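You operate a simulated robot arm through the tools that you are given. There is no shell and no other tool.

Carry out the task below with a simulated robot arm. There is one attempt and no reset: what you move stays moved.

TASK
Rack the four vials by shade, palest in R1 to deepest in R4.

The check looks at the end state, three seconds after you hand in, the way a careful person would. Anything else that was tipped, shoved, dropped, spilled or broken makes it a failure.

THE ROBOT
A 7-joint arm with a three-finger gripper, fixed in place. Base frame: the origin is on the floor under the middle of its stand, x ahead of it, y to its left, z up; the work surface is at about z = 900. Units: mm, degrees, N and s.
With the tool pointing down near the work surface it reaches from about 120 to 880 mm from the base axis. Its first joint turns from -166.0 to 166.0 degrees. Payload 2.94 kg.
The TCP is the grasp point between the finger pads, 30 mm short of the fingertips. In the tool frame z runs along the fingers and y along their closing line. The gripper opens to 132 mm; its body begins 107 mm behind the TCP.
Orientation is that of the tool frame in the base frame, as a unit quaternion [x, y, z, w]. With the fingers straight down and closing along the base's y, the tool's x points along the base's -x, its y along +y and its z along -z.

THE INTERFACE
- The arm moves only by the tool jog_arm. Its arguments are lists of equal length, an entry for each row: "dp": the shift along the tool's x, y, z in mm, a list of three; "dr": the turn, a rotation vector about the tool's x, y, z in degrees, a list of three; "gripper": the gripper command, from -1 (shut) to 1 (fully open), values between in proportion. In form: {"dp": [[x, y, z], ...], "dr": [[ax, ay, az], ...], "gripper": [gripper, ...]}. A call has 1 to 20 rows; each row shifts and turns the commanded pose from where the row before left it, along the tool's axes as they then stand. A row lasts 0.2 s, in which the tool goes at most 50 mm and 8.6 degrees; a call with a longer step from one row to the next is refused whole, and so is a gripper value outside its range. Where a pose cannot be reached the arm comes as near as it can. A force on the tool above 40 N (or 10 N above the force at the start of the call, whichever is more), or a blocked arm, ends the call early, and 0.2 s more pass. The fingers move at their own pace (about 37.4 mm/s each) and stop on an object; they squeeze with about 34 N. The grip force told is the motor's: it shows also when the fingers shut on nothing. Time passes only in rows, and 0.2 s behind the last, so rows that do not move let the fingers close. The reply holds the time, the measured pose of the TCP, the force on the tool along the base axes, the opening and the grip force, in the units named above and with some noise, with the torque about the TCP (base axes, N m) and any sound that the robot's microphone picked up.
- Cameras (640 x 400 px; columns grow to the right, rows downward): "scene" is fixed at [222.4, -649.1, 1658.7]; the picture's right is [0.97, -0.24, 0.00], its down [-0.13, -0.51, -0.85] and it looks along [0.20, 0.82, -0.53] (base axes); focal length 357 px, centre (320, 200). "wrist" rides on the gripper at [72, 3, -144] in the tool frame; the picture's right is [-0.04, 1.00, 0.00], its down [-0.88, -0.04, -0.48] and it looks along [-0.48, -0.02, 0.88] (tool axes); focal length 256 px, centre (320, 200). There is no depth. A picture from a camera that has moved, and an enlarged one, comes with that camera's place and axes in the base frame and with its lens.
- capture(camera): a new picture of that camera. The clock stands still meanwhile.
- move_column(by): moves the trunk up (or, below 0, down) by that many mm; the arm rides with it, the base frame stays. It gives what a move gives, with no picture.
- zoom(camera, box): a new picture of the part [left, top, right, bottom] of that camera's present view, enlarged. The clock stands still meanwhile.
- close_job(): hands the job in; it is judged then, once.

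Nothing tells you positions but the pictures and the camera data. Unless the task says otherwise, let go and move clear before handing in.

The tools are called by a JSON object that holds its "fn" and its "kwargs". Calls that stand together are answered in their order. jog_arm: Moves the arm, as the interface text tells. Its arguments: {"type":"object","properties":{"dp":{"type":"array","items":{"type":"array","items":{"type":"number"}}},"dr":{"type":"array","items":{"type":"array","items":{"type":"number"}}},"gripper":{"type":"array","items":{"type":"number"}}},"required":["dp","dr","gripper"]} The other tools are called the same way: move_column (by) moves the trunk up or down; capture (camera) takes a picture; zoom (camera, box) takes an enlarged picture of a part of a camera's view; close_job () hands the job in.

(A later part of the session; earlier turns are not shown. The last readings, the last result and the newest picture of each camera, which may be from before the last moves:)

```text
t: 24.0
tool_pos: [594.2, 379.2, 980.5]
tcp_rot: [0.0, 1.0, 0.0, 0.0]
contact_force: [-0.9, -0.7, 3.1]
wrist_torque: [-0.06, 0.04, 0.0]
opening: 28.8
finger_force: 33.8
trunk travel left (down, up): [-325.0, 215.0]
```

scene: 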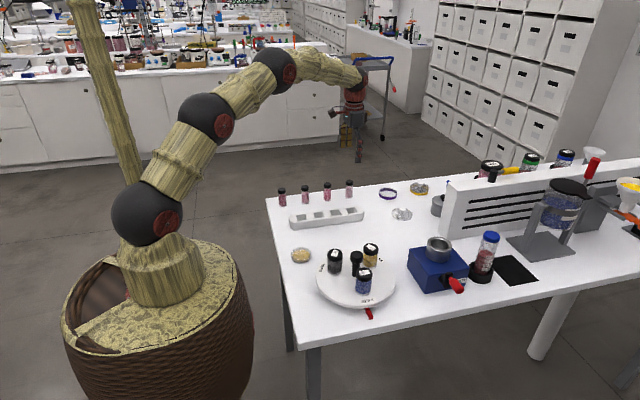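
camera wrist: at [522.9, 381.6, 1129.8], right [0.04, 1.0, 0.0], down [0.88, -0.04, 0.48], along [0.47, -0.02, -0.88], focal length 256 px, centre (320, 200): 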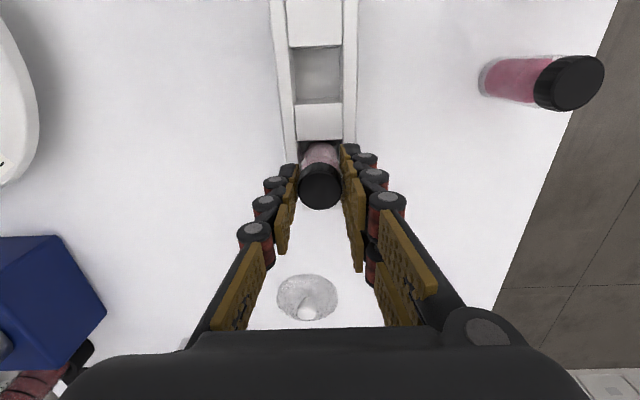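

Contact at about 3 N with the TCP at z≈980.5, which puts the slot floor near 907. I'll ease off slightly, open partway and look.

{"fn": "jog_arm", "kwargs": {"dp": [[0, 0, -1], [0, 0, 0], [0, 0, 0], [0, 0, 0], [0, 0, 0]], "dr": [[0, 0, 0], [0, 0, 0], [0, 0, 0], [0, 0, 0], [0, 0, 0]], "gripper": [-0.8, -0.5, -0.4, -0.3, -0.24]}}

{"fn": "zoom", "kwargs": {"camera": "wrist", "box": [256, 110, 384, 230]}}

{"fn": "zoom", "kwargs": {"camera": "scene", "box": [334, 190, 382, 220]}}

```text
t: 25.2
tool_pos: [594.3, 380.4, 980.0]
tcp_rot: [0.0, 1.0, 0.0, 0.0]
contact_force: [-0.8, 1.0, 0.2]
wrist_torque: [0.0, 0.01, -0.01]
opening: 50.1
finger_force: 0.0
trunk travel left (down, up): [-325.0, 215.0]
```

```text
3.33 times, centred on (320, 170) of wrist
camera zoom: at [522.7, 381.3, 1123.1], right [0.04, 1.0, 0.0], down [0.88, -0.04, 0.48], along [0.48, -0.02, -0.88], focal length 853 px, centre (320, 300)
```

zoom: 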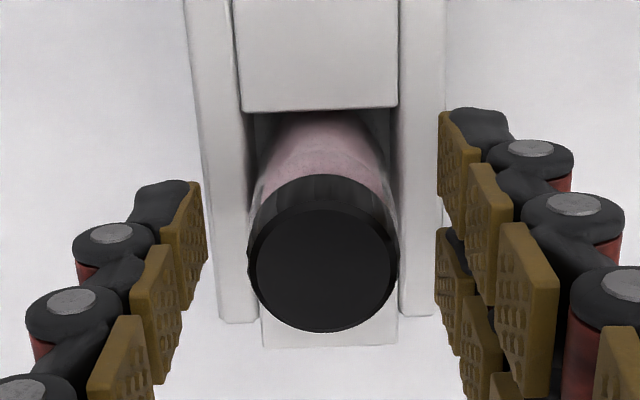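

```text
13.33 times, centred on (358, 205) of scene
camera zoom: at [222.4, -649.1, 1658.7], right [0.97, -0.24, 0.0], down [-0.13, -0.51, -0.85], along [0.2, 0.82, -0.53], focal length 4760 px, centre (-187, 133)
```

zoom: 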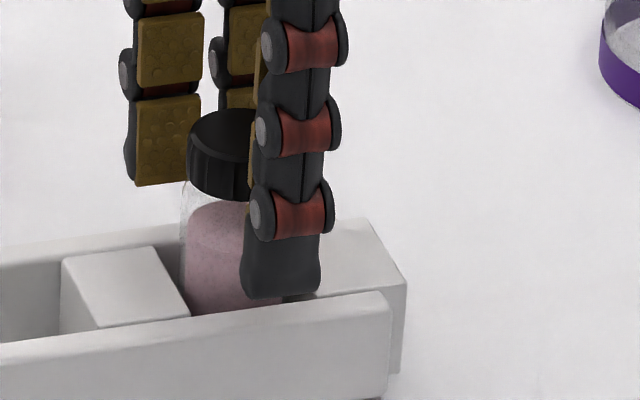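

The palest vial is seated upright in R1. I'll rise clear and go above V2, the second palest, at about (451.5, 524).

{"fn": "jog_arm", "kwargs": {"dp": [[0, 0, -10], [0, 0, -20], [0, 0, -30], [0, 0, -30], [0, 0, -20], [14.3, 14.5, 0], [28.5, 29, 0], [35, 35.5, 0], [30, 30.5, 0], [22, 22.5, 0], [13, 13, 0], [0, 0, 0]], "dr": [[0, 0, 0], [0, 0, 0], [0, 0, 0], [0, 0, 0], [0, 0, 0], [0, 0, 0], [0, 0, 0], [0, 0, 0], [0, 0, 0], [0, 0, 0], [0, 0, 0], [0, 0, 0]], "gripper": [-0.24, -0.24, -0.24, -0.24, 0, 0.3, 0.3, 0.3, 0.3, 0.3, 0.3, 0.3]}}

{"fn": "capture", "kwargs": {"camera": "wrist"}}

{"fn": "zoom", "kwargs": {"camera": "scene", "box": [270, 165, 382, 235]}}

```text
t: 27.8
tool_pos: [452.6, 523.3, 1088.4]
tcp_rot: [0.0, 1.0, 0.0, 0.0]
contact_force: [0.4, 0.0, 1.0]
wrist_torque: [0.01, -0.02, -0.02]
opening: 85.6
finger_force: 0.1
trunk travel left (down, up): [-325.0, 215.0]
```

```text
taken
camera wrist: at [380.5, 526.4, 1232.9], right [0.04, 1.0, 0.0], down [0.88, -0.04, 0.48], along [0.47, -0.02, -0.88], focal length 256 px, centre (320, 200)
```

wrist: 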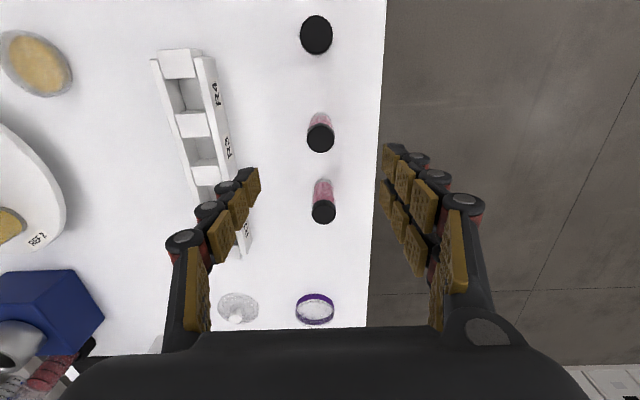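

```text
5.71 times, centred on (326, 200) of scene
camera zoom: at [222.4, -649.1, 1658.7], right [0.97, -0.24, 0.0], down [-0.13, -0.51, -0.85], along [0.2, 0.82, -0.53], focal length 2040 px, centre (286, 200)
```

zoom: 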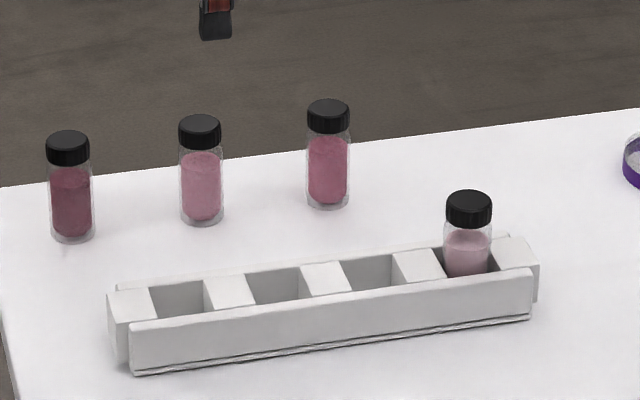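

V4 stands properly in R1. I'll measure V2's cap from here.

{"fn": "zoom", "kwargs": {"camera": "wrist", "box": [288, 110, 352, 150]}}

```text
10.00 times, centred on (320, 130) of wrist
camera zoom: at [380.5, 526.4, 1232.9], right [0.04, 1.0, 0.0], down [0.88, -0.04, 0.48], along [0.47, -0.02, -0.88], focal length 2560 px, centre (320, 900)
```

zoom: 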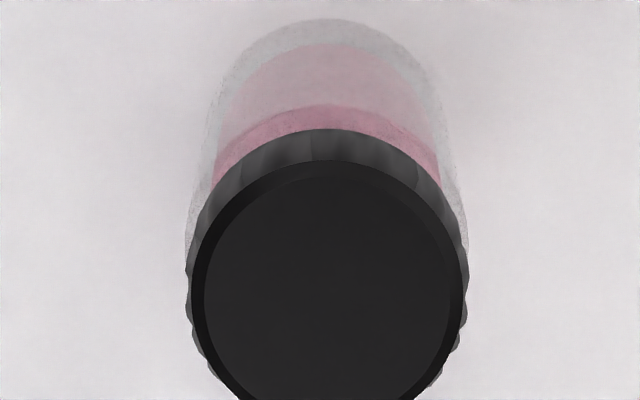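

V2 is at about (451.2, 524.0), matching the TCP. I'll descend and grip as before.

{"fn": "jog_arm", "kwargs": {"dp": [[0, 0, 15], [0, 0, 25], [0, 0, 25], [0, 0, 25], [0, 0, 16], [0, 0, 10], [0, 0, 0], [0, 0, 0], [0, 0, 0], [0, 0, 0], [0, 0, 0], [0, 0, 0], [0, 0, 0], [0, 0, 0], [0, 0, 0]], "dr": [[0, 0, 0], [0, 0, 0], [0, 0, 0], [0, 0, 0], [0, 0, 0], [0, 0, 0], [0, 0, 0], [0, 0, 0], [0, 0, 0], [0, 0, 0], [0, 0, 0], [0, 0, 0], [0, 0, 0], [0, 0, 0], [0, 0, 0]], "gripper": [0.3, 0.3, 0.3, 0.3, 0.3, 0.3, 0.3, 0.0, -0.24, -0.4, -0.5, -0.6, -0.7, -0.8, -0.8]}}

{"fn": "capture", "kwargs": {"camera": "wrist"}}

{"fn": "zoom", "kwargs": {"camera": "scene", "box": [280, 175, 328, 205]}}

```text
t: 31.0
tool_pos: [451.7, 524.2, 973.6]
tcp_rot: [0.0, 1.0, 0.0, 0.0]
contact_force: [-0.1, 0.3, 0.9]
wrist_torque: [-0.04, 0.02, -0.02]
opening: 29.0
finger_force: 33.5
trunk travel left (down, up): [-325.0, 215.0]
```

```text
taken
camera wrist: at [380.5, 526.6, 1117.0], right [0.04, 1.0, 0.0], down [0.88, -0.04, 0.48], along [0.48, -0.02, -0.88], focal length 256 px, centre (320, 200)
```

wrist: 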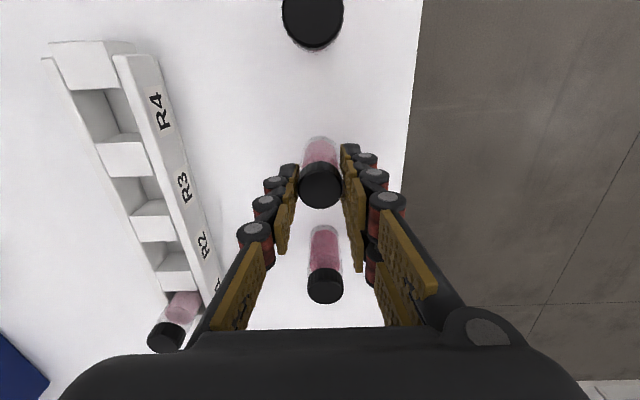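

```text
13.33 times, centred on (304, 190) of scene
camera zoom: at [222.4, -649.1, 1658.7], right [0.97, -0.24, 0.0], down [-0.13, -0.51, -0.85], along [0.2, 0.82, -0.53], focal length 4760 px, centre (533, 333)
```

zoom: 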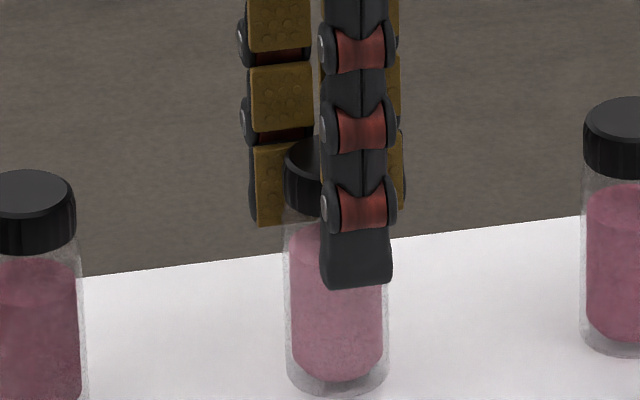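

V2 is gripped. I'll lift it and carry it above R2 at about (532.3, 379).

{"fn": "jog_arm", "kwargs": {"dp": [[0, 0, -5], [0, 0, -10], [0, 0, -15], [0, 0, -20], [0, 0, -20], [0, 0, -20], [0, 0, -15], [0, 0, -5], [-8, -14, 0], [-14, -25, 0], [-18, -32, 0], [-18, -32, 0], [-13, -24, 0], [-7, -13, 0], [-2.8, -5, 0], [0, 0, 0], [0, 0, 0]], "dr": [[0, 0, 0], [0, 0, 0], [0, 0, 0], [0, 0, 0], [0, 0, 0], [0, 0, 0], [0, 0, 0], [0, 0, 0], [0, 0, 0], [0, 0, 0], [0, 0, 0], [0, 0, 0], [0, 0, 0], [0, 0, 0], [0, 0, 0], [0, 0, 0], [0, 0, 0]], "gripper": [-0.8, -0.8, -0.8, -0.8, -0.8, -0.8, -0.8, -0.8, -0.8, -0.8, -0.8, -0.8, -0.8, -0.8, -0.8, -0.8, -0.8]}}

{"fn": "capture", "kwargs": {"camera": "wrist"}}

{"fn": "zoom", "kwargs": {"camera": "scene", "box": [280, 160, 380, 230]}}

```text
t: 34.6
tool_pos: [531.9, 379.6, 1082.6]
tcp_rot: [0.0, 1.0, -0.001, 0.0]
contact_force: [0.1, -0.8, -0.6]
wrist_torque: [0.02, -0.03, 0.0]
opening: 29.1
finger_force: 34.1
trunk travel left (down, up): [-325.0, 215.0]
```

```text
taken
camera wrist: at [461.0, 381.4, 1227.2], right [0.04, 1.0, 0.0], down [0.88, -0.04, 0.48], along [0.47, -0.02, -0.88], focal length 256 px, centre (320, 200)
```

wrist: 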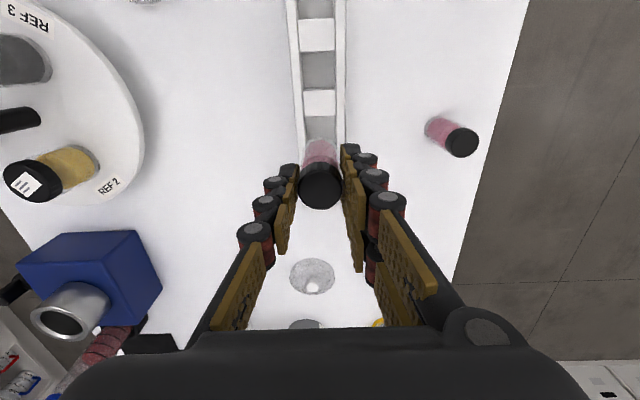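

```text
5.71 times, centred on (330, 195) of scene
camera zoom: at [222.4, -649.1, 1658.7], right [0.97, -0.24, 0.0], down [-0.13, -0.51, -0.85], along [0.2, 0.82, -0.53], focal length 2040 px, centre (263, 229)
```

zoom: 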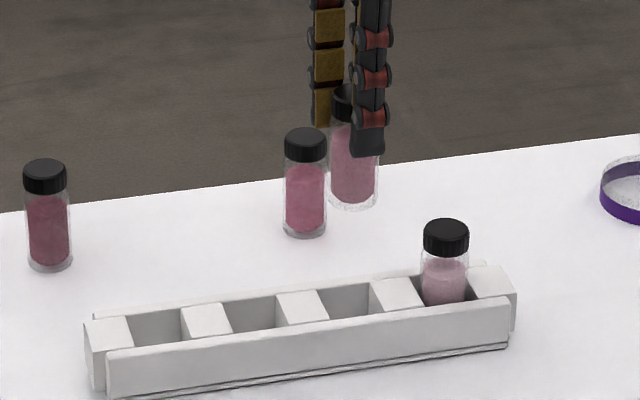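

Next I'll lower it to just above the rails and check the alignment.

{"fn": "jog_arm", "kwargs": {"dp": [[0, 0, 15], [0, 0, 20], [0, 0, 15], [0, 0, 10], [0, 0, 3], [0, 0, 0], [0, 0, 0]], "dr": [[0, 0, 0], [0, 0, 0], [0, 0, 0], [0, 0, 0], [0, 0, 0], [0, 0, 0], [0, 0, 0]], "gripper": [-0.8, -0.8, -0.8, -0.8, -0.8, -0.8, -0.8]}}

{"fn": "zoom", "kwargs": {"camera": "wrist", "box": [288, 110, 352, 150]}}

{"fn": "zoom", "kwargs": {"camera": "scene", "box": [324, 202, 356, 222]}}

```text
t: 36.2
tool_pos: [533.1, 380.1, 1020.5]
tcp_rot: [-0.001, 1.0, 0.0, 0.0]
contact_force: [1.1, -0.8, -0.8]
wrist_torque: [-0.01, -0.02, 0.0]
opening: 28.9
finger_force: 34.4
trunk travel left (down, up): [-325.0, 215.0]
```

```text
10.00 times, centred on (320, 130) of wrist
camera zoom: at [461.3, 381.6, 1164.0], right [0.04, 1.0, 0.0], down [0.88, -0.04, 0.48], along [0.48, -0.02, -0.88], focal length 2560 px, centre (320, 900)
```

zoom: 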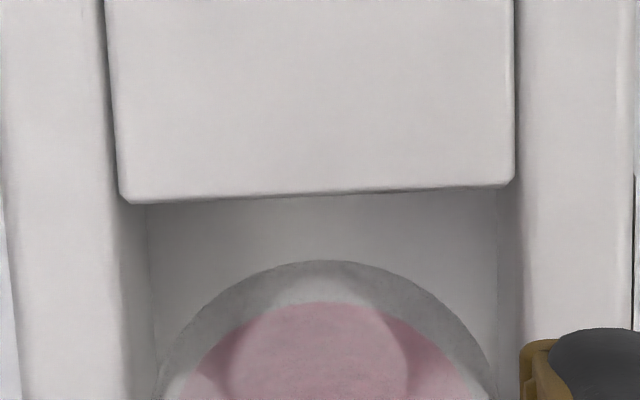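

```text
16.00 times, centred on (340, 212) of scene
camera zoom: at [222.4, -649.1, 1658.7], right [0.97, -0.24, 0.0], down [-0.13, -0.51, -0.85], along [0.2, 0.82, -0.53], focal length 5712 px, centre (0, 8)
```

zoom: 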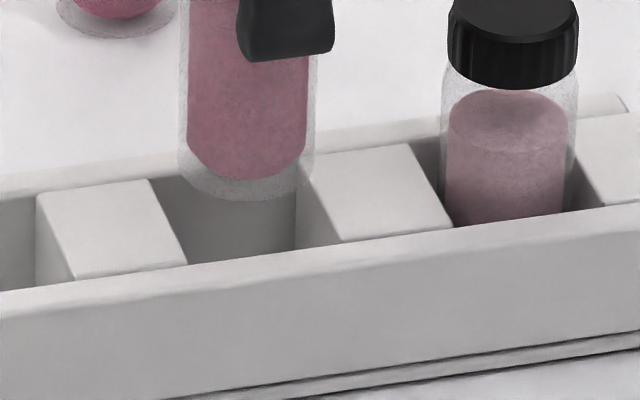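

The alignment matches the R1 placement. I'll lower it into R2.

{"fn": "jog_arm", "kwargs": {"dp": [[0, 0, 6], [0, 0, 6], [0, 0, 6], [0, 0, 6], [0, 0, 6], [0, 0, 4], [0, 0, 2], [0, 0, 2], [0, 0, 1], [0, 0, 0]], "dr": [[0, 0, 0], [0, 0, 0], [0, 0, 0], [0, 0, 0], [0, 0, 0], [0, 0, 0], [0, 0, 0], [0, 0, 0], [0, 0, 0], [0, 0, 0]], "gripper": [-0.8, -0.8, -0.8, -0.8, -0.8, -0.8, -0.8, -0.8, -0.8, -0.8]}}

{"fn": "jog_arm", "kwargs": {"dp": [[0, 0, 1], [0, 0, 0]], "dr": [[0, 0, 0], [0, 0, 0]], "gripper": [-0.8, -0.8]}}

```text
t: 38.4
tool_pos: [532.7, 378.8, 982.4]
tcp_rot: [0.0, 1.0, 0.0, -0.001]
contact_force: [-0.1, 0.6, -0.6]
wrist_torque: [-0.01, 0.0, 0.01]
opening: 28.7
finger_force: 34.1
trunk travel left (down, up): [-325.0, 215.0]
```

```text
t: 39.0
tool_pos: [532.8, 377.9, 980.9]
tcp_rot: [0.0, 1.0, 0.0, 0.0]
contact_force: [-0.1, 0.3, 0.5]
wrist_torque: [-0.01, 0.0, 0.0]
opening: 28.8
finger_force: 34.0
trunk travel left (down, up): [-325.0, 215.0]
```

{"fn": "jog_arm", "kwargs": {"dp": [[0, 0, 1], [0, 0, 0]], "dr": [[0, 0, 0], [0, 0, 0]], "gripper": [-0.8, -0.8]}}

{"fn": "jog_arm", "kwargs": {"dp": [[0, 0, 0.7], [0, 0, 0]], "dr": [[0, 0, 0], [0, 0, 0]], "gripper": [-0.8, -0.8]}}

```text
t: 39.6
tool_pos: [532.5, 378.6, 980.0]
tcp_rot: [0.0, 1.0, 0.001, 0.0]
contact_force: [0.4, 0.2, 0.0]
wrist_torque: [0.0, 0.03, -0.01]
opening: 28.9
finger_force: 34.0
trunk travel left (down, up): [-325.0, 215.0]
```

```text
t: 40.2
tool_pos: [532.7, 379.6, 978.3]
tcp_rot: [0.0, 1.0, 0.001, 0.0]
contact_force: [-0.4, -0.1, 2.2]
wrist_torque: [-0.02, 0.05, -0.02]
opening: 29.0
finger_force: 33.5
trunk travel left (down, up): [-325.0, 215.0]
```

There's light contact with the floor at about 2 N. I'll release partway and check.

{"fn": "jog_arm", "kwargs": {"dp": [[0, 0, -0.7], [0, 0, 0], [0, 0, 0], [0, 0, 0], [0, 0, 0]], "dr": [[0, 0, 0], [0, 0, 0], [0, 0, 0], [0, 0, 0], [0, 0, 0]], "gripper": [-0.8, -0.5, -0.4, -0.3, -0.24]}}

{"fn": "zoom", "kwargs": {"camera": "wrist", "box": [256, 110, 384, 230]}}

{"fn": "zoom", "kwargs": {"camera": "scene", "box": [320, 190, 368, 220]}}

```text
t: 41.4
tool_pos: [531.8, 380.2, 980.0]
tcp_rot: [0.0, 1.0, 0.0, 0.0]
contact_force: [-0.2, -1.4, -0.1]
wrist_torque: [0.0, 0.01, -0.01]
opening: 50.1
finger_force: 0.0
trunk travel left (down, up): [-325.0, 215.0]
```

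```text
3.33 times, centred on (320, 170) of wrist
camera zoom: at [461.3, 381.5, 1123.1], right [0.04, 1.0, 0.0], down [0.88, -0.04, 0.48], along [0.48, -0.02, -0.88], focal length 853 px, centre (320, 300)
```

zoom: 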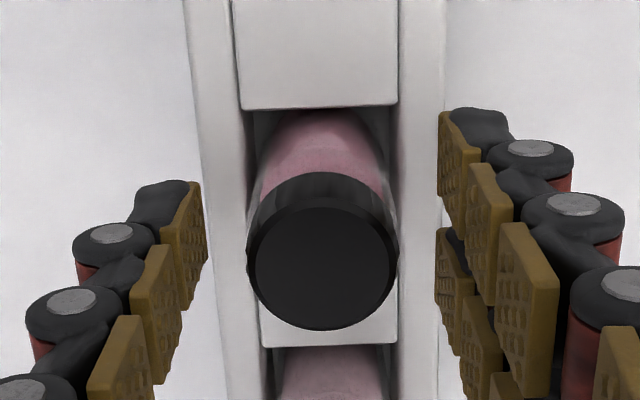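

```text
13.33 times, centred on (344, 205) of scene
camera zoom: at [222.4, -649.1, 1658.7], right [0.97, -0.24, 0.0], down [-0.13, -0.51, -0.85], along [0.2, 0.82, -0.53], focal length 4760 px, centre (0, 133)
```

zoom: 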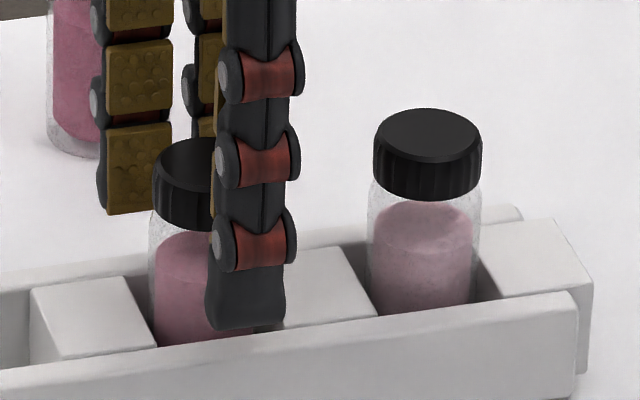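

V2 is seated in R2. I'll rise and go above V3, the third shade, at about (541.3, 524).

{"fn": "jog_arm", "kwargs": {"dp": [[0, 0, -10], [0, 0, -20], [0, 0, -30], [0, 0, -30], [0, 0, -20], [-1, 15, 0], [-2, 30, 0], [-2, 35, 0], [-2, 30, 0], [-1, 22, 0], [-1, 13, 0], [0, 0, 0]], "dr": [[0, 0, 0], [0, 0, 0], [0, 0, 0], [0, 0, 0], [0, 0, 0], [0, 0, 0], [0, 0, 0], [0, 0, 0], [0, 0, 0], [0, 0, 0], [0, 0, 0], [0, 0, 0]], "gripper": [-0.24, -0.24, -0.24, -0.24, 0, 0.3, 0.3, 0.3, 0.3, 0.3, 0.3, 0.3]}}

{"fn": "zoom", "kwargs": {"camera": "wrist", "box": [270, 100, 370, 162]}}

{"fn": "zoom", "kwargs": {"camera": "scene", "box": [270, 165, 382, 235]}}

```text
t: 44.0
tool_pos: [540.3, 525.0, 1090.0]
tcp_rot: [0.0, 1.0, 0.0, 0.0]
contact_force: [-0.4, 0.3, 0.6]
wrist_torque: [-0.02, -0.01, -0.01]
opening: 85.9
finger_force: 0.2
trunk travel left (down, up): [-325.0, 215.0]
```

```text
6.40 times, centred on (320, 131) of wrist
camera zoom: at [469.9, 526.6, 1233.2], right [0.04, 1.0, 0.0], down [0.88, -0.04, 0.48], along [0.48, -0.02, -0.88], focal length 1638 px, centre (320, 642)
```

zoom: 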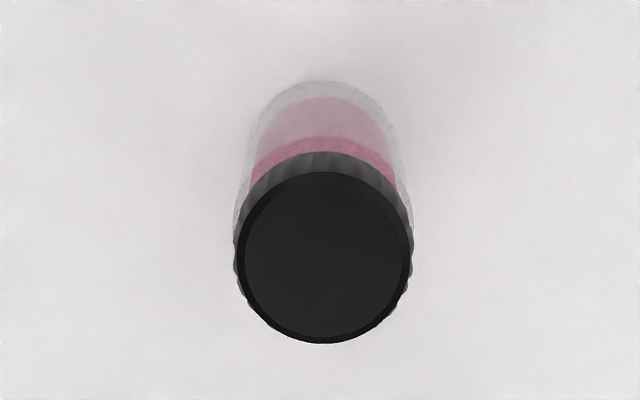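

```text
5.71 times, centred on (326, 200) of scene
camera zoom: at [222.4, -649.1, 1658.7], right [0.97, -0.24, 0.0], down [-0.13, -0.51, -0.85], along [0.2, 0.82, -0.53], focal length 2040 px, centre (286, 200)
```

zoom: 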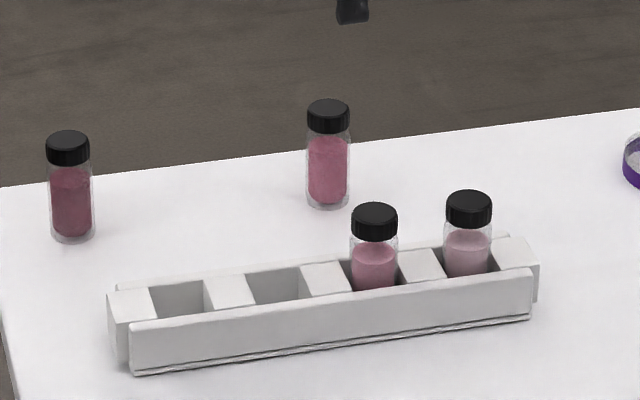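

V3 is centred under the TCP. I'll descend and grip.

{"fn": "jog_arm", "kwargs": {"dp": [[0, 0, 15], [0, 0, 25], [0, 0, 25], [0, 0, 25], [0, 0, 16], [0, 0, 10], [0, 0, 0], [0, 0, 0], [0, 0, 0], [0, 0, 0], [0, 0, 0], [0, 0, 0], [0, 0, 0], [0, 0, 0], [0, 0, 0]], "dr": [[0, 0, 0], [0, 0, 0], [0, 0, 0], [0, 0, 0], [0, 0, 0], [0, 0, 0], [0, 0, 0], [0, 0, 0], [0, 0, 0], [0, 0, 0], [0, 0, 0], [0, 0, 0], [0, 0, 0], [0, 0, 0], [0, 0, 0]], "gripper": [0.3, 0.3, 0.3, 0.3, 0.3, 0.3, 0.3, 0.0, -0.24, -0.4, -0.5, -0.6, -0.7, -0.8, -0.8]}}

{"fn": "capture", "kwargs": {"camera": "wrist"}}

{"fn": "zoom", "kwargs": {"camera": "scene", "box": [304, 175, 352, 205]}}

```text
t: 47.2
tool_pos: [541.2, 523.9, 973.5]
tcp_rot: [0.001, 1.0, 0.0, -0.001]
contact_force: [-0.7, 0.5, 1.6]
wrist_torque: [0.0, 0.02, 0.04]
opening: 28.9
finger_force: 33.9
trunk travel left (down, up): [-325.0, 215.0]
```

```text
taken
camera wrist: at [469.9, 525.8, 1116.7], right [0.04, 1.0, 0.0], down [0.88, -0.04, 0.48], along [0.48, -0.02, -0.88], focal length 256 px, centre (320, 200)
```

wrist: 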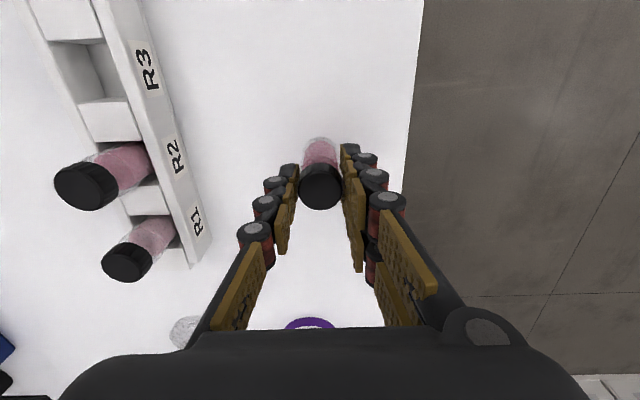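

```text
13.33 times, centred on (328, 190) of scene
camera zoom: at [222.4, -649.1, 1658.7], right [0.97, -0.24, 0.0], down [-0.13, -0.51, -0.85], along [0.2, 0.82, -0.53], focal length 4760 px, centre (213, 333)
```

zoom: 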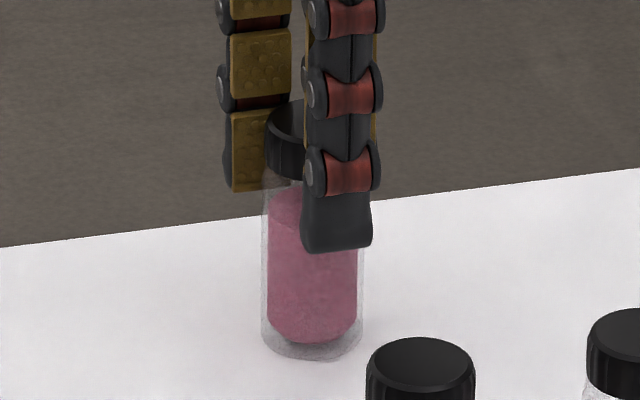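

V3 is gripped. I'll lift it and carry it above R3 at about (470.3, 379).

{"fn": "jog_arm", "kwargs": {"dp": [[0, 0, -5], [0, 0, -10], [0, 0, -15], [0, 0, -20], [0, 0, -20], [0, 0, -20], [0, 0, -15], [0, 0, -5], [7, -14, 0], [12, -25, 0], [16, -32, 0], [16, -32, 0], [11, -24, 0], [6, -13, 0], [3, -5, 0], [0, 0, 0], [0, 0, 0]], "dr": [[0, 0, 0], [0, 0, 0], [0, 0, 0], [0, 0, 0], [0, 0, 0], [0, 0, 0], [0, 0, 0], [0, 0, 0], [0, 0, 0], [0, 0, 0], [0, 0, 0], [0, 0, 0], [0, 0, 0], [0, 0, 0], [0, 0, 0], [0, 0, 0], [0, 0, 0]], "gripper": [-0.8, -0.8, -0.8, -0.8, -0.8, -0.8, -0.8, -0.8, -0.8, -0.8, -0.8, -0.8, -0.8, -0.8, -0.8, -0.8, -0.8]}}

{"fn": "capture", "kwargs": {"camera": "wrist"}}

{"fn": "zoom", "kwargs": {"camera": "scene", "box": [270, 160, 382, 230]}}

```text
t: 50.8
tool_pos: [470.6, 379.9, 1084.3]
tcp_rot: [0.001, 1.0, 0.0, 0.0]
contact_force: [-0.1, -0.7, -0.8]
wrist_torque: [0.02, 0.02, -0.03]
opening: 28.9
finger_force: 34.1
trunk travel left (down, up): [-325.0, 215.0]
```

```text
taken
camera wrist: at [399.1, 381.7, 1227.1], right [0.04, 1.0, 0.0], down [0.88, -0.04, 0.48], along [0.48, -0.02, -0.88], focal length 256 px, centre (320, 200)
```

wrist: 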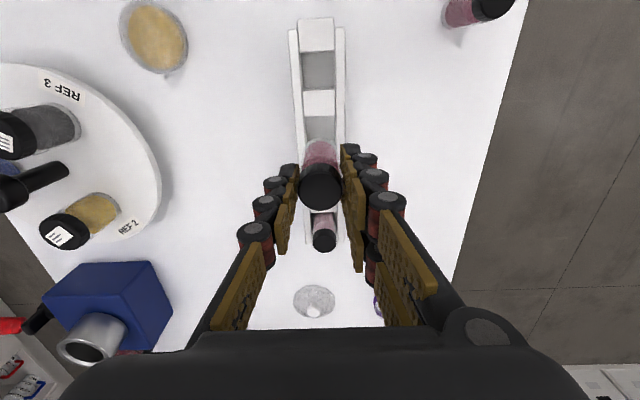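

```text
5.71 times, centred on (326, 195) of scene
camera zoom: at [222.4, -649.1, 1658.7], right [0.97, -0.24, 0.0], down [-0.13, -0.51, -0.85], along [0.2, 0.82, -0.53], focal length 2040 px, centre (286, 229)
```

zoom: 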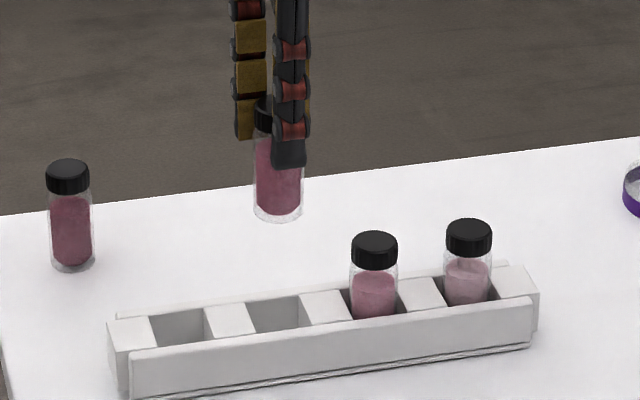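

I'm over R3. I'll lower it to just above the rails and check the alignment.

{"fn": "jog_arm", "kwargs": {"dp": [[0, 0, 15], [0, 0, 20], [0, 0, 15], [0, 0, 10], [0, 0, 3], [0, 0, 0], [0, 0, 0]], "dr": [[0, 0, 0], [0, 0, 0], [0, 0, 0], [0, 0, 0], [0, 0, 0], [0, 0, 0], [0, 0, 0]], "gripper": [-0.8, -0.8, -0.8, -0.8, -0.8, -0.8, -0.8]}}

{"fn": "zoom", "kwargs": {"camera": "wrist", "box": [288, 110, 352, 150]}}

{"fn": "zoom", "kwargs": {"camera": "scene", "box": [308, 204, 340, 224]}}

```text
t: 52.4
tool_pos: [470.4, 379.4, 1021.0]
tcp_rot: [0.0, 1.0, 0.0, -0.001]
contact_force: [-0.4, -0.3, -0.2]
wrist_torque: [-0.01, 0.02, -0.02]
opening: 28.9
finger_force: 34.0
trunk travel left (down, up): [-325.0, 215.0]
```

```text
10.00 times, centred on (320, 130) of wrist
camera zoom: at [399.0, 381.7, 1163.9], right [0.04, 1.0, 0.0], down [0.88, -0.04, 0.48], along [0.48, -0.02, -0.88], focal length 2560 px, centre (320, 900)
```

zoom: 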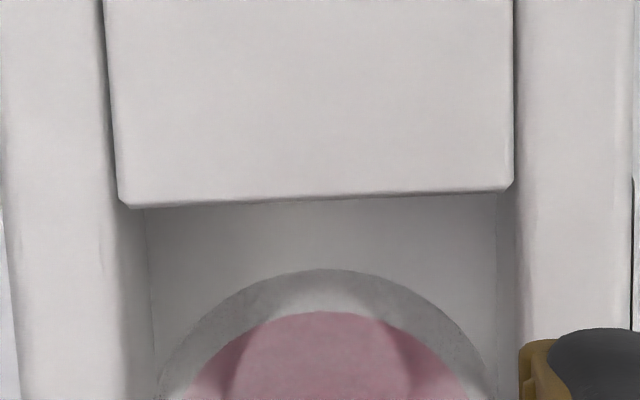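

```text
16.00 times, centred on (324, 214) of scene
camera zoom: at [222.4, -649.1, 1658.7], right [0.97, -0.24, 0.0], down [-0.13, -0.51, -0.85], along [0.2, 0.82, -0.53], focal length 5712 px, centre (256, -24)
```

zoom: 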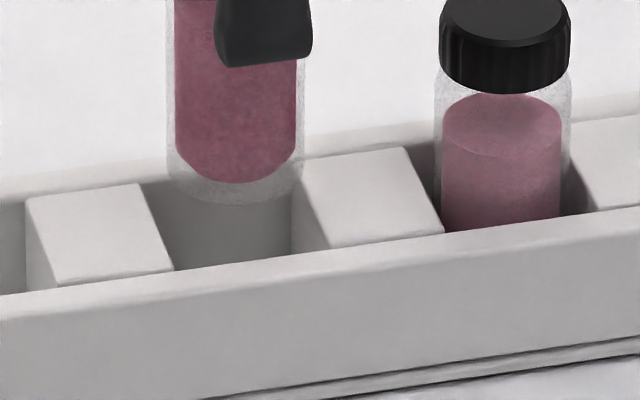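

The alignment is again nearly identical. I'll lower it into R3.

{"fn": "jog_arm", "kwargs": {"dp": [[0, 0, 6], [0, 0, 6], [0, 0, 6], [0, 0, 6], [0, 0, 6], [0, 0, 4], [0, 0, 2], [0, 0, 2], [0, 0, 1], [0, 0, 0]], "dr": [[0, 0, 0], [0, 0, 0], [0, 0, 0], [0, 0, 0], [0, 0, 0], [0, 0, 0], [0, 0, 0], [0, 0, 0], [0, 0, 0], [0, 0, 0]], "gripper": [-0.8, -0.8, -0.8, -0.8, -0.8, -0.8, -0.8, -0.8, -0.8, -0.8]}}

{"fn": "jog_arm", "kwargs": {"dp": [[0, 0, 1], [0, 0, 0]], "dr": [[0, 0, 0], [0, 0, 0]], "gripper": [-0.8, -0.8]}}

{"fn": "jog_arm", "kwargs": {"dp": [[0, 0, 1], [0, 0, 0]], "dr": [[0, 0, 0], [0, 0, 0]], "gripper": [-0.8, -0.8]}}

{"fn": "jog_arm", "kwargs": {"dp": [[0, 0, 0.7], [0, 0, 0]], "dr": [[0, 0, 0], [0, 0, 0]], "gripper": [-0.8, -0.8]}}

```text
t: 54.6
tool_pos: [470.8, 379.1, 980.6]
tcp_rot: [0.001, 1.0, 0.0, 0.0]
contact_force: [0.4, 0.3, -0.1]
wrist_torque: [0.01, 0.02, 0.01]
opening: 28.9
finger_force: 34.5
trunk travel left (down, up): [-325.0, 215.0]
```

```text
t: 55.2
tool_pos: [469.6, 380.4, 980.3]
tcp_rot: [0.001, 1.0, 0.0, 0.0]
contact_force: [0.8, 0.1, 0.1]
wrist_torque: [0.0, -0.02, -0.03]
opening: 28.6
finger_force: 34.0
trunk travel left (down, up): [-325.0, 215.0]
```

```text
t: 55.8
tool_pos: [470.3, 378.6, 979.0]
tcp_rot: [0.0, 1.0, -0.001, 0.0]
contact_force: [-1.0, 0.7, 0.3]
wrist_torque: [0.0, -0.01, 0.03]
opening: 28.7
finger_force: 33.6
trunk travel left (down, up): [-325.0, 215.0]
```

```text
t: 56.4
tool_pos: [471.1, 379.3, 978.6]
tcp_rot: [0.0, 1.0, 0.0, 0.0]
contact_force: [0.2, -0.5, 1.4]
wrist_torque: [-0.05, -0.02, -0.01]
opening: 28.7
finger_force: 34.0
trunk travel left (down, up): [-325.0, 215.0]
```

There's light contact with the floor. I'll release partway.

{"fn": "jog_arm", "kwargs": {"dp": [[0, 0, -0.5], [0, 0, 0], [0, 0, 0], [0, 0, 0], [0, 0, 0]], "dr": [[0, 0, 0], [0, 0, 0], [0, 0, 0], [0, 0, 0], [0, 0, 0]], "gripper": [-0.8, -0.5, -0.4, -0.3, -0.24]}}

{"fn": "zoom", "kwargs": {"camera": "wrist", "box": [256, 110, 384, 230]}}

{"fn": "zoom", "kwargs": {"camera": "scene", "box": [304, 190, 352, 220]}}

```text
t: 57.6
tool_pos: [470.2, 379.3, 978.8]
tcp_rot: [0.0, 1.0, -0.001, 0.0]
contact_force: [-0.1, -0.1, 0.2]
wrist_torque: [0.01, 0.0, 0.0]
opening: 50.2
finger_force: 0.2
trunk travel left (down, up): [-325.0, 215.0]
```

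```text
3.33 times, centred on (320, 170) of wrist
camera zoom: at [399.2, 381.6, 1122.9], right [0.04, 1.0, 0.0], down [0.88, -0.04, 0.48], along [0.48, -0.02, -0.88], focal length 853 px, centre (320, 300)
```

zoom: 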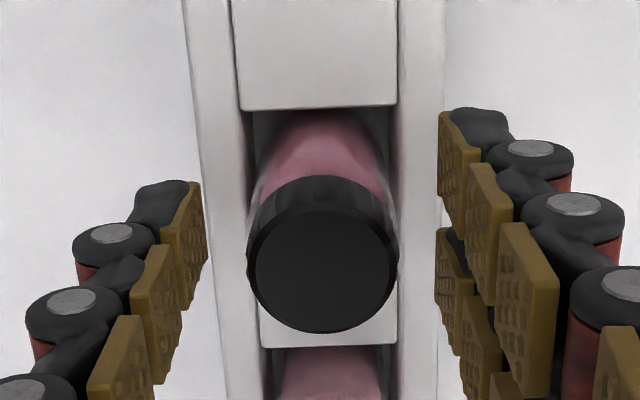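

```text
13.33 times, centred on (328, 205) of scene
camera zoom: at [222.4, -649.1, 1658.7], right [0.97, -0.24, 0.0], down [-0.13, -0.51, -0.85], along [0.2, 0.82, -0.53], focal length 4760 px, centre (213, 133)
```

zoom: 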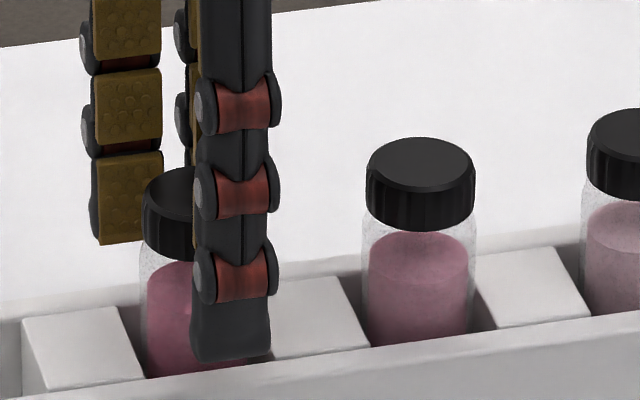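

V3 is seated in R3. I'll rise and go above V1, the deepest, at about (361.2, 524).

{"fn": "jog_arm", "kwargs": {"dp": [[0, 0, -10.2], [0, 0, -20], [0, 0, -30], [0, 0, -30], [0, 0, -20], [10.9, 14.5, 0], [21.8, 29, 0], [26.2, 34.8, 0], [21.8, 29, 0], [17.5, 23.2, 0], [10.9, 14.5, 0], [0, 0, 0]], "dr": [[0, 0, 0], [0, 0, 0], [0, 0, 0], [0, 0, 0], [0, 0, 0], [0, 0, 0], [0, 0, 0], [0, 0, 0], [0, 0, 0], [0, 0, 0], [0, 0, 0], [0, 0, 0]], "gripper": [-0.24, -0.24, -0.24, -0.24, 0, 0.3, 0.3, 0.3, 0.3, 0.3, 0.3, 0.3]}}

{"fn": "zoom", "kwargs": {"camera": "wrist", "box": [270, 100, 370, 162]}}

{"fn": "zoom", "kwargs": {"camera": "scene", "box": [270, 165, 382, 235]}}

```text
t: 60.2
tool_pos: [362.1, 524.7, 1090.4]
tcp_rot: [0.0, 1.0, 0.0, 0.001]
contact_force: [0.4, 0.2, -0.1]
wrist_torque: [0.02, 0.02, -0.01]
opening: 85.8
finger_force: 0.2
trunk travel left (down, up): [-325.0, 215.0]
```

```text
6.40 times, centred on (320, 131) of wrist
camera zoom: at [290.2, 527.2, 1232.9], right [0.04, 1.0, 0.0], down [0.88, -0.04, 0.48], along [0.48, -0.02, -0.88], focal length 1638 px, centre (320, 642)
```

zoom: 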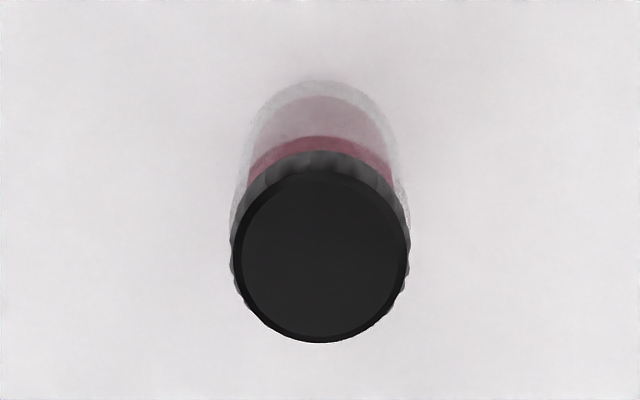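

```text
5.71 times, centred on (326, 200) of scene
camera zoom: at [222.4, -649.1, 1658.7], right [0.97, -0.24, 0.0], down [-0.13, -0.51, -0.85], along [0.2, 0.82, -0.53], focal length 2040 px, centre (286, 200)
```

zoom: 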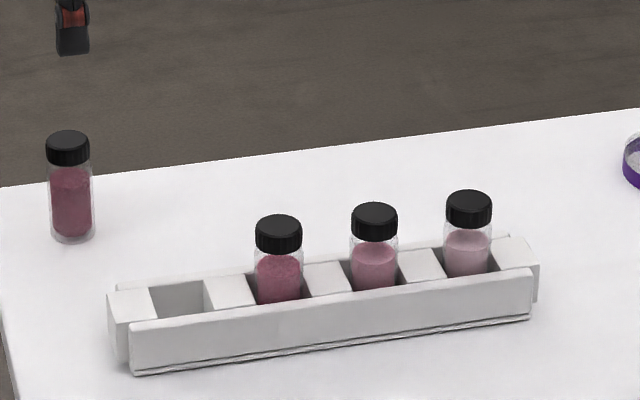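

V1 is centred under the TCP. I'll descend and grip.

{"fn": "jog_arm", "kwargs": {"dp": [[0, 0, 15], [0, 0, 25], [0, 0, 25], [0, 0, 25], [0, 0, 16], [0, 0, 10], [0, 0, 0], [0, 0, 0], [0, 0, 0], [0, 0, 0], [0, 0, 0], [0, 0, 0], [0, 0, 0], [0, 0, 0], [0, 0, 0]], "dr": [[0, 0, 0], [0, 0, 0], [0, 0, 0], [0, 0, 0], [0, 0, 0], [0, 0, 0], [0, 0, 0], [0, 0, 0], [0, 0, 0], [0, 0, 0], [0, 0, 0], [0, 0, 0], [0, 0, 0], [0, 0, 0], [0, 0, 0]], "gripper": [0.3, 0.3, 0.3, 0.3, 0.3, 0.3, 0.3, 0.0, -0.24, -0.4, -0.5, -0.6, -0.7, -0.8, -0.8]}}

{"fn": "capture", "kwargs": {"camera": "wrist"}}

{"fn": "zoom", "kwargs": {"camera": "scene", "box": [260, 175, 308, 205]}}

```text
t: 63.4
tool_pos: [360.9, 524.1, 973.7]
tcp_rot: [0.0, 1.0, 0.001, -0.001]
contact_force: [0.6, 0.2, -0.8]
wrist_torque: [0.02, -0.02, -0.02]
opening: 28.7
finger_force: 33.8
trunk travel left (down, up): [-325.0, 215.0]
```

```text
taken
camera wrist: at [289.5, 526.4, 1117.0], right [0.04, 1.0, 0.0], down [0.88, -0.04, 0.48], along [0.48, -0.02, -0.88], focal length 256 px, centre (320, 200)
```

wrist: 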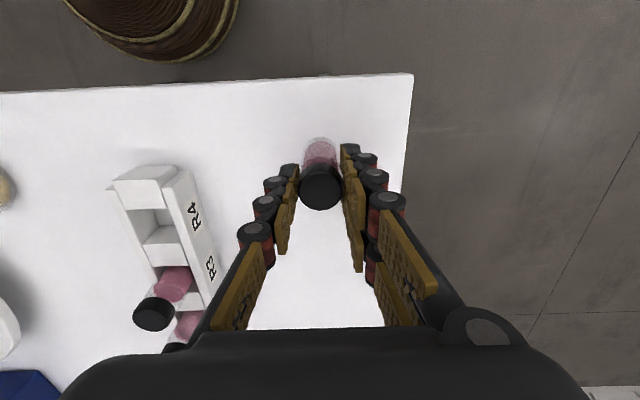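

```text
13.33 times, centred on (284, 190) of scene
camera zoom: at [222.4, -649.1, 1658.7], right [0.97, -0.24, 0.0], down [-0.13, -0.51, -0.85], along [0.2, 0.82, -0.53], focal length 4760 px, centre (800, 333)
```

zoom: 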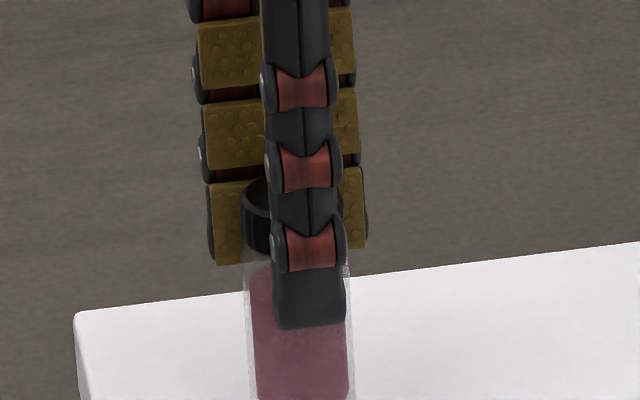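

V1 is gripped. I'll lift it and carry it above R4 at about (408.3, 379).

{"fn": "jog_arm", "kwargs": {"dp": [[0, 0, -5], [0, 0, -10], [0, 0, -15], [0, 0, -20], [0, 0, -20], [0, 0, -20], [0, 0, -15], [0, 0, -5], [-4.5, -14, 0], [-8, -25, 0], [-10.5, -32, 0], [-10.5, -32, 0], [-8, -24, 0], [-4, -13, 0], [-1.6, -5, 0], [0, 0, 0], [0, 0, 0]], "dr": [[0, 0, 0], [0, 0, 0], [0, 0, 0], [0, 0, 0], [0, 0, 0], [0, 0, 0], [0, 0, 0], [0, 0, 0], [0, 0, 0], [0, 0, 0], [0, 0, 0], [0, 0, 0], [0, 0, 0], [0, 0, 0], [0, 0, 0], [0, 0, 0], [0, 0, 0]], "gripper": [-0.8, -0.8, -0.8, -0.8, -0.8, -0.8, -0.8, -0.8, -0.8, -0.8, -0.8, -0.8, -0.8, -0.8, -0.8, -0.8, -0.8]}}

{"fn": "capture", "kwargs": {"camera": "wrist"}}

{"fn": "zoom", "kwargs": {"camera": "scene", "box": [270, 160, 382, 230]}}

```text
t: 67.0
tool_pos: [407.8, 378.7, 1084.2]
tcp_rot: [0.0, 1.0, 0.0, 0.0]
contact_force: [0.0, -0.1, -0.9]
wrist_torque: [0.0, 0.02, -0.02]
opening: 28.9
finger_force: 34.2
trunk travel left (down, up): [-325.0, 215.0]
```

```text
taken
camera wrist: at [336.3, 380.9, 1227.3], right [0.04, 1.0, 0.0], down [0.88, -0.04, 0.48], along [0.48, -0.02, -0.88], focal length 256 px, centre (320, 200)
```

wrist: 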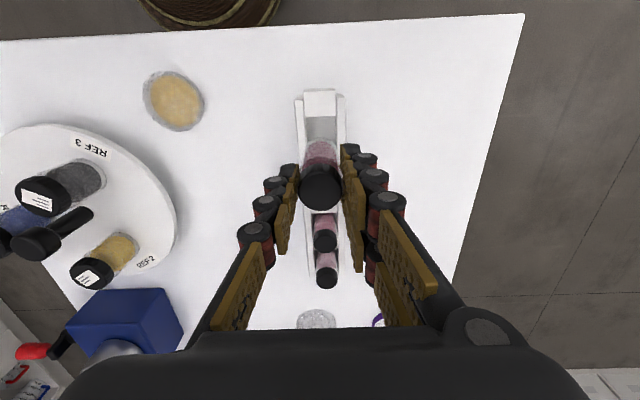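

```text
5.71 times, centred on (326, 195) of scene
camera zoom: at [222.4, -649.1, 1658.7], right [0.97, -0.24, 0.0], down [-0.13, -0.51, -0.85], along [0.2, 0.82, -0.53], focal length 2040 px, centre (286, 229)
```

zoom: 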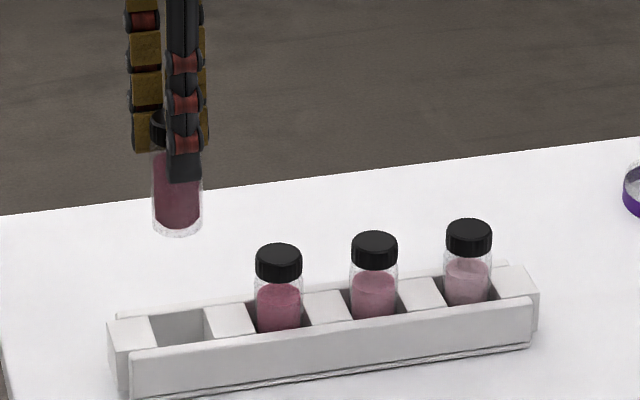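

I'm over R4. I'll lower it to just above the rails and check.

{"fn": "jog_arm", "kwargs": {"dp": [[0, 0, 15], [0, 0, 20], [0, 0, 15], [0, 0, 10], [0, 0, 3], [0, 0, 0], [0, 0, 0]], "dr": [[0, 0, 0], [0, 0, 0], [0, 0, 0], [0, 0, 0], [0, 0, 0], [0, 0, 0], [0, 0, 0]], "gripper": [-0.8, -0.8, -0.8, -0.8, -0.8, -0.8, -0.8]}}

{"fn": "zoom", "kwargs": {"camera": "wrist", "box": [288, 110, 352, 150]}}

{"fn": "zoom", "kwargs": {"camera": "scene", "box": [288, 204, 320, 224]}}

```text
t: 68.6
tool_pos: [407.4, 379.2, 1020.9]
tcp_rot: [0.0, 1.0, 0.0, 0.0]
contact_force: [-0.6, 0.2, -0.7]
wrist_torque: [-0.03, 0.01, 0.02]
opening: 28.7
finger_force: 33.6
trunk travel left (down, up): [-325.0, 215.0]
```

```text
10.00 times, centred on (320, 130) of wrist
camera zoom: at [336.6, 381.6, 1164.0], right [0.04, 1.0, 0.0], down [0.88, -0.04, 0.48], along [0.48, -0.02, -0.88], focal length 2560 px, centre (320, 900)
```

zoom: 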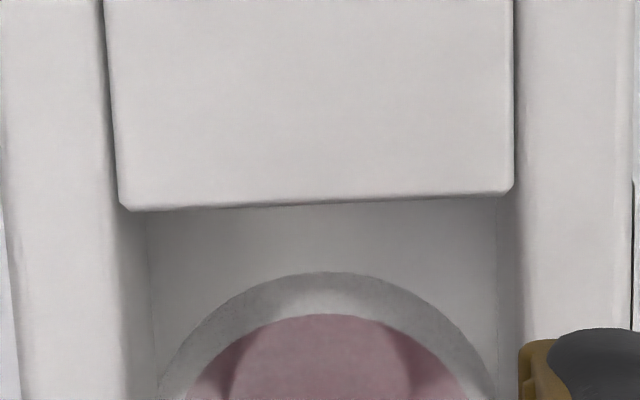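

```text
16.00 times, centred on (304, 214) of scene
camera zoom: at [222.4, -649.1, 1658.7], right [0.97, -0.24, 0.0], down [-0.13, -0.51, -0.85], along [0.2, 0.82, -0.53], focal length 5712 px, centre (576, -24)
```

zoom: 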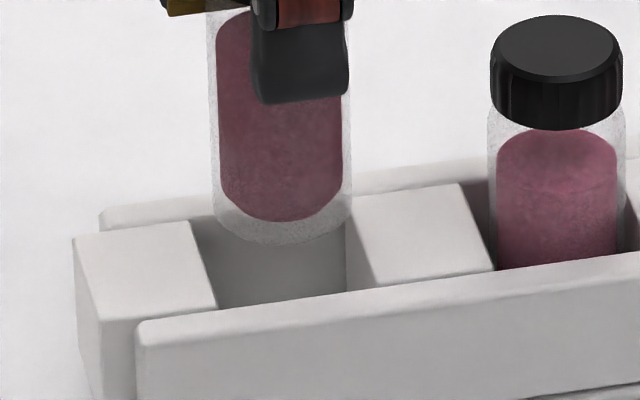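

It's aligned the same as before. I'll lower it into R4 and stop on light contact.

{"fn": "jog_arm", "kwargs": {"dp": [[0, 0, 6], [0, 0, 6], [0, 0, 6], [0, 0, 6], [0, 0, 6], [0, 0, 4], [0, 0, 2], [0, 0, 2], [0, 0, 1], [0, 0, 0]], "dr": [[0, 0, 0], [0, 0, 0], [0, 0, 0], [0, 0, 0], [0, 0, 0], [0, 0, 0], [0, 0, 0], [0, 0, 0], [0, 0, 0], [0, 0, 0]], "gripper": [-0.8, -0.8, -0.8, -0.8, -0.8, -0.8, -0.8, -0.8, -0.8, -0.8]}}

{"fn": "jog_arm", "kwargs": {"dp": [[0, 0, 1], [0, 0, 0]], "dr": [[0, 0, 0], [0, 0, 0]], "gripper": [-0.8, -0.8]}}

{"fn": "jog_arm", "kwargs": {"dp": [[0, 0, 1], [0, 0, 0]], "dr": [[0, 0, 0], [0, 0, 0]], "gripper": [-0.8, -0.8]}}

{"fn": "jog_arm", "kwargs": {"dp": [[0, 0, 0.7], [0, 0, 0]], "dr": [[0, 0, 0], [0, 0, 0]], "gripper": [-0.8, -0.8]}}

```text
t: 70.8
tool_pos: [408.3, 379.7, 982.3]
tcp_rot: [0.0, 1.0, 0.0, 0.0]
contact_force: [-0.3, 0.0, -0.7]
wrist_torque: [0.03, 0.03, -0.03]
opening: 28.6
finger_force: 33.6
trunk travel left (down, up): [-325.0, 215.0]
```

```text
t: 71.4
tool_pos: [409.5, 379.1, 980.7]
tcp_rot: [0.001, 1.0, 0.0, 0.0]
contact_force: [0.0, 0.5, -0.9]
wrist_torque: [-0.02, 0.01, 0.01]
opening: 28.8
finger_force: 34.4
trunk travel left (down, up): [-325.0, 215.0]
```

```text
t: 72.0
tool_pos: [408.6, 377.6, 979.2]
tcp_rot: [0.0, 1.0, 0.0, -0.001]
contact_force: [-0.1, 0.2, -0.6]
wrist_torque: [-0.01, 0.04, 0.01]
opening: 28.9
finger_force: 34.2
trunk travel left (down, up): [-325.0, 215.0]
```

```text
t: 72.6
tool_pos: [408.6, 378.3, 978.6]
tcp_rot: [0.0, 1.0, 0.0, 0.0]
contact_force: [-0.3, -1.1, 1.4]
wrist_torque: [-0.03, 0.03, 0.01]
opening: 29.0
finger_force: 34.2
trunk travel left (down, up): [-325.0, 215.0]
```

There's light contact, the same height as the others. I'll release partway and look.

{"fn": "jog_arm", "kwargs": {"dp": [[0, 0, -0.5], [0, 0, 0], [0, 0, 0], [0, 0, 0], [0, 0, 0]], "dr": [[0, 0, 0], [0, 0, 0], [0, 0, 0], [0, 0, 0], [0, 0, 0]], "gripper": [-0.8, -0.5, -0.4, -0.3, -0.24]}}

{"fn": "zoom", "kwargs": {"camera": "wrist", "box": [256, 110, 384, 230]}}

{"fn": "zoom", "kwargs": {"camera": "scene", "box": [284, 190, 332, 220]}}

```text
t: 73.8
tool_pos: [408.5, 379.0, 978.8]
tcp_rot: [0.0, 1.0, 0.0, 0.0]
contact_force: [-0.5, 0.5, 1.0]
wrist_torque: [0.02, -0.01, -0.02]
opening: 50.2
finger_force: 0.1
trunk travel left (down, up): [-325.0, 215.0]
```

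```text
3.33 times, centred on (320, 170) of wrist
camera zoom: at [336.9, 381.3, 1122.8], right [0.04, 1.0, 0.0], down [0.88, -0.04, 0.48], along [0.48, -0.02, -0.88], focal length 853 px, centre (320, 300)
```

zoom: 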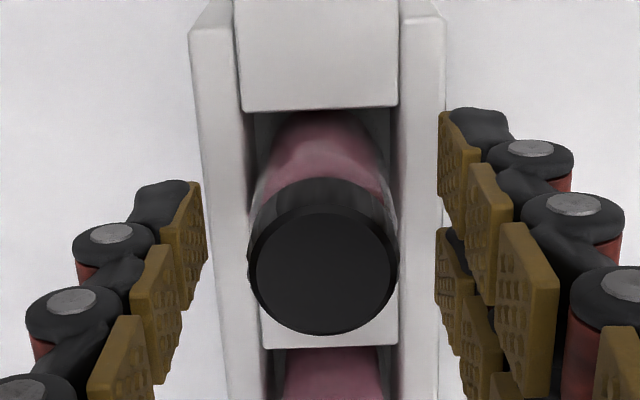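

```text
13.33 times, centred on (308, 205) of scene
camera zoom: at [222.4, -649.1, 1658.7], right [0.97, -0.24, 0.0], down [-0.13, -0.51, -0.85], along [0.2, 0.82, -0.53], focal length 4760 px, centre (480, 133)
```

zoom: 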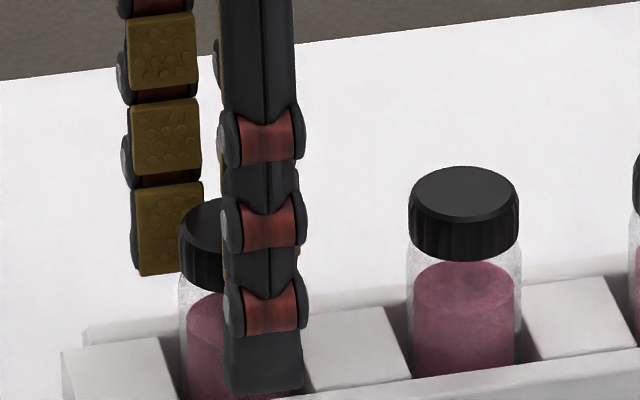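

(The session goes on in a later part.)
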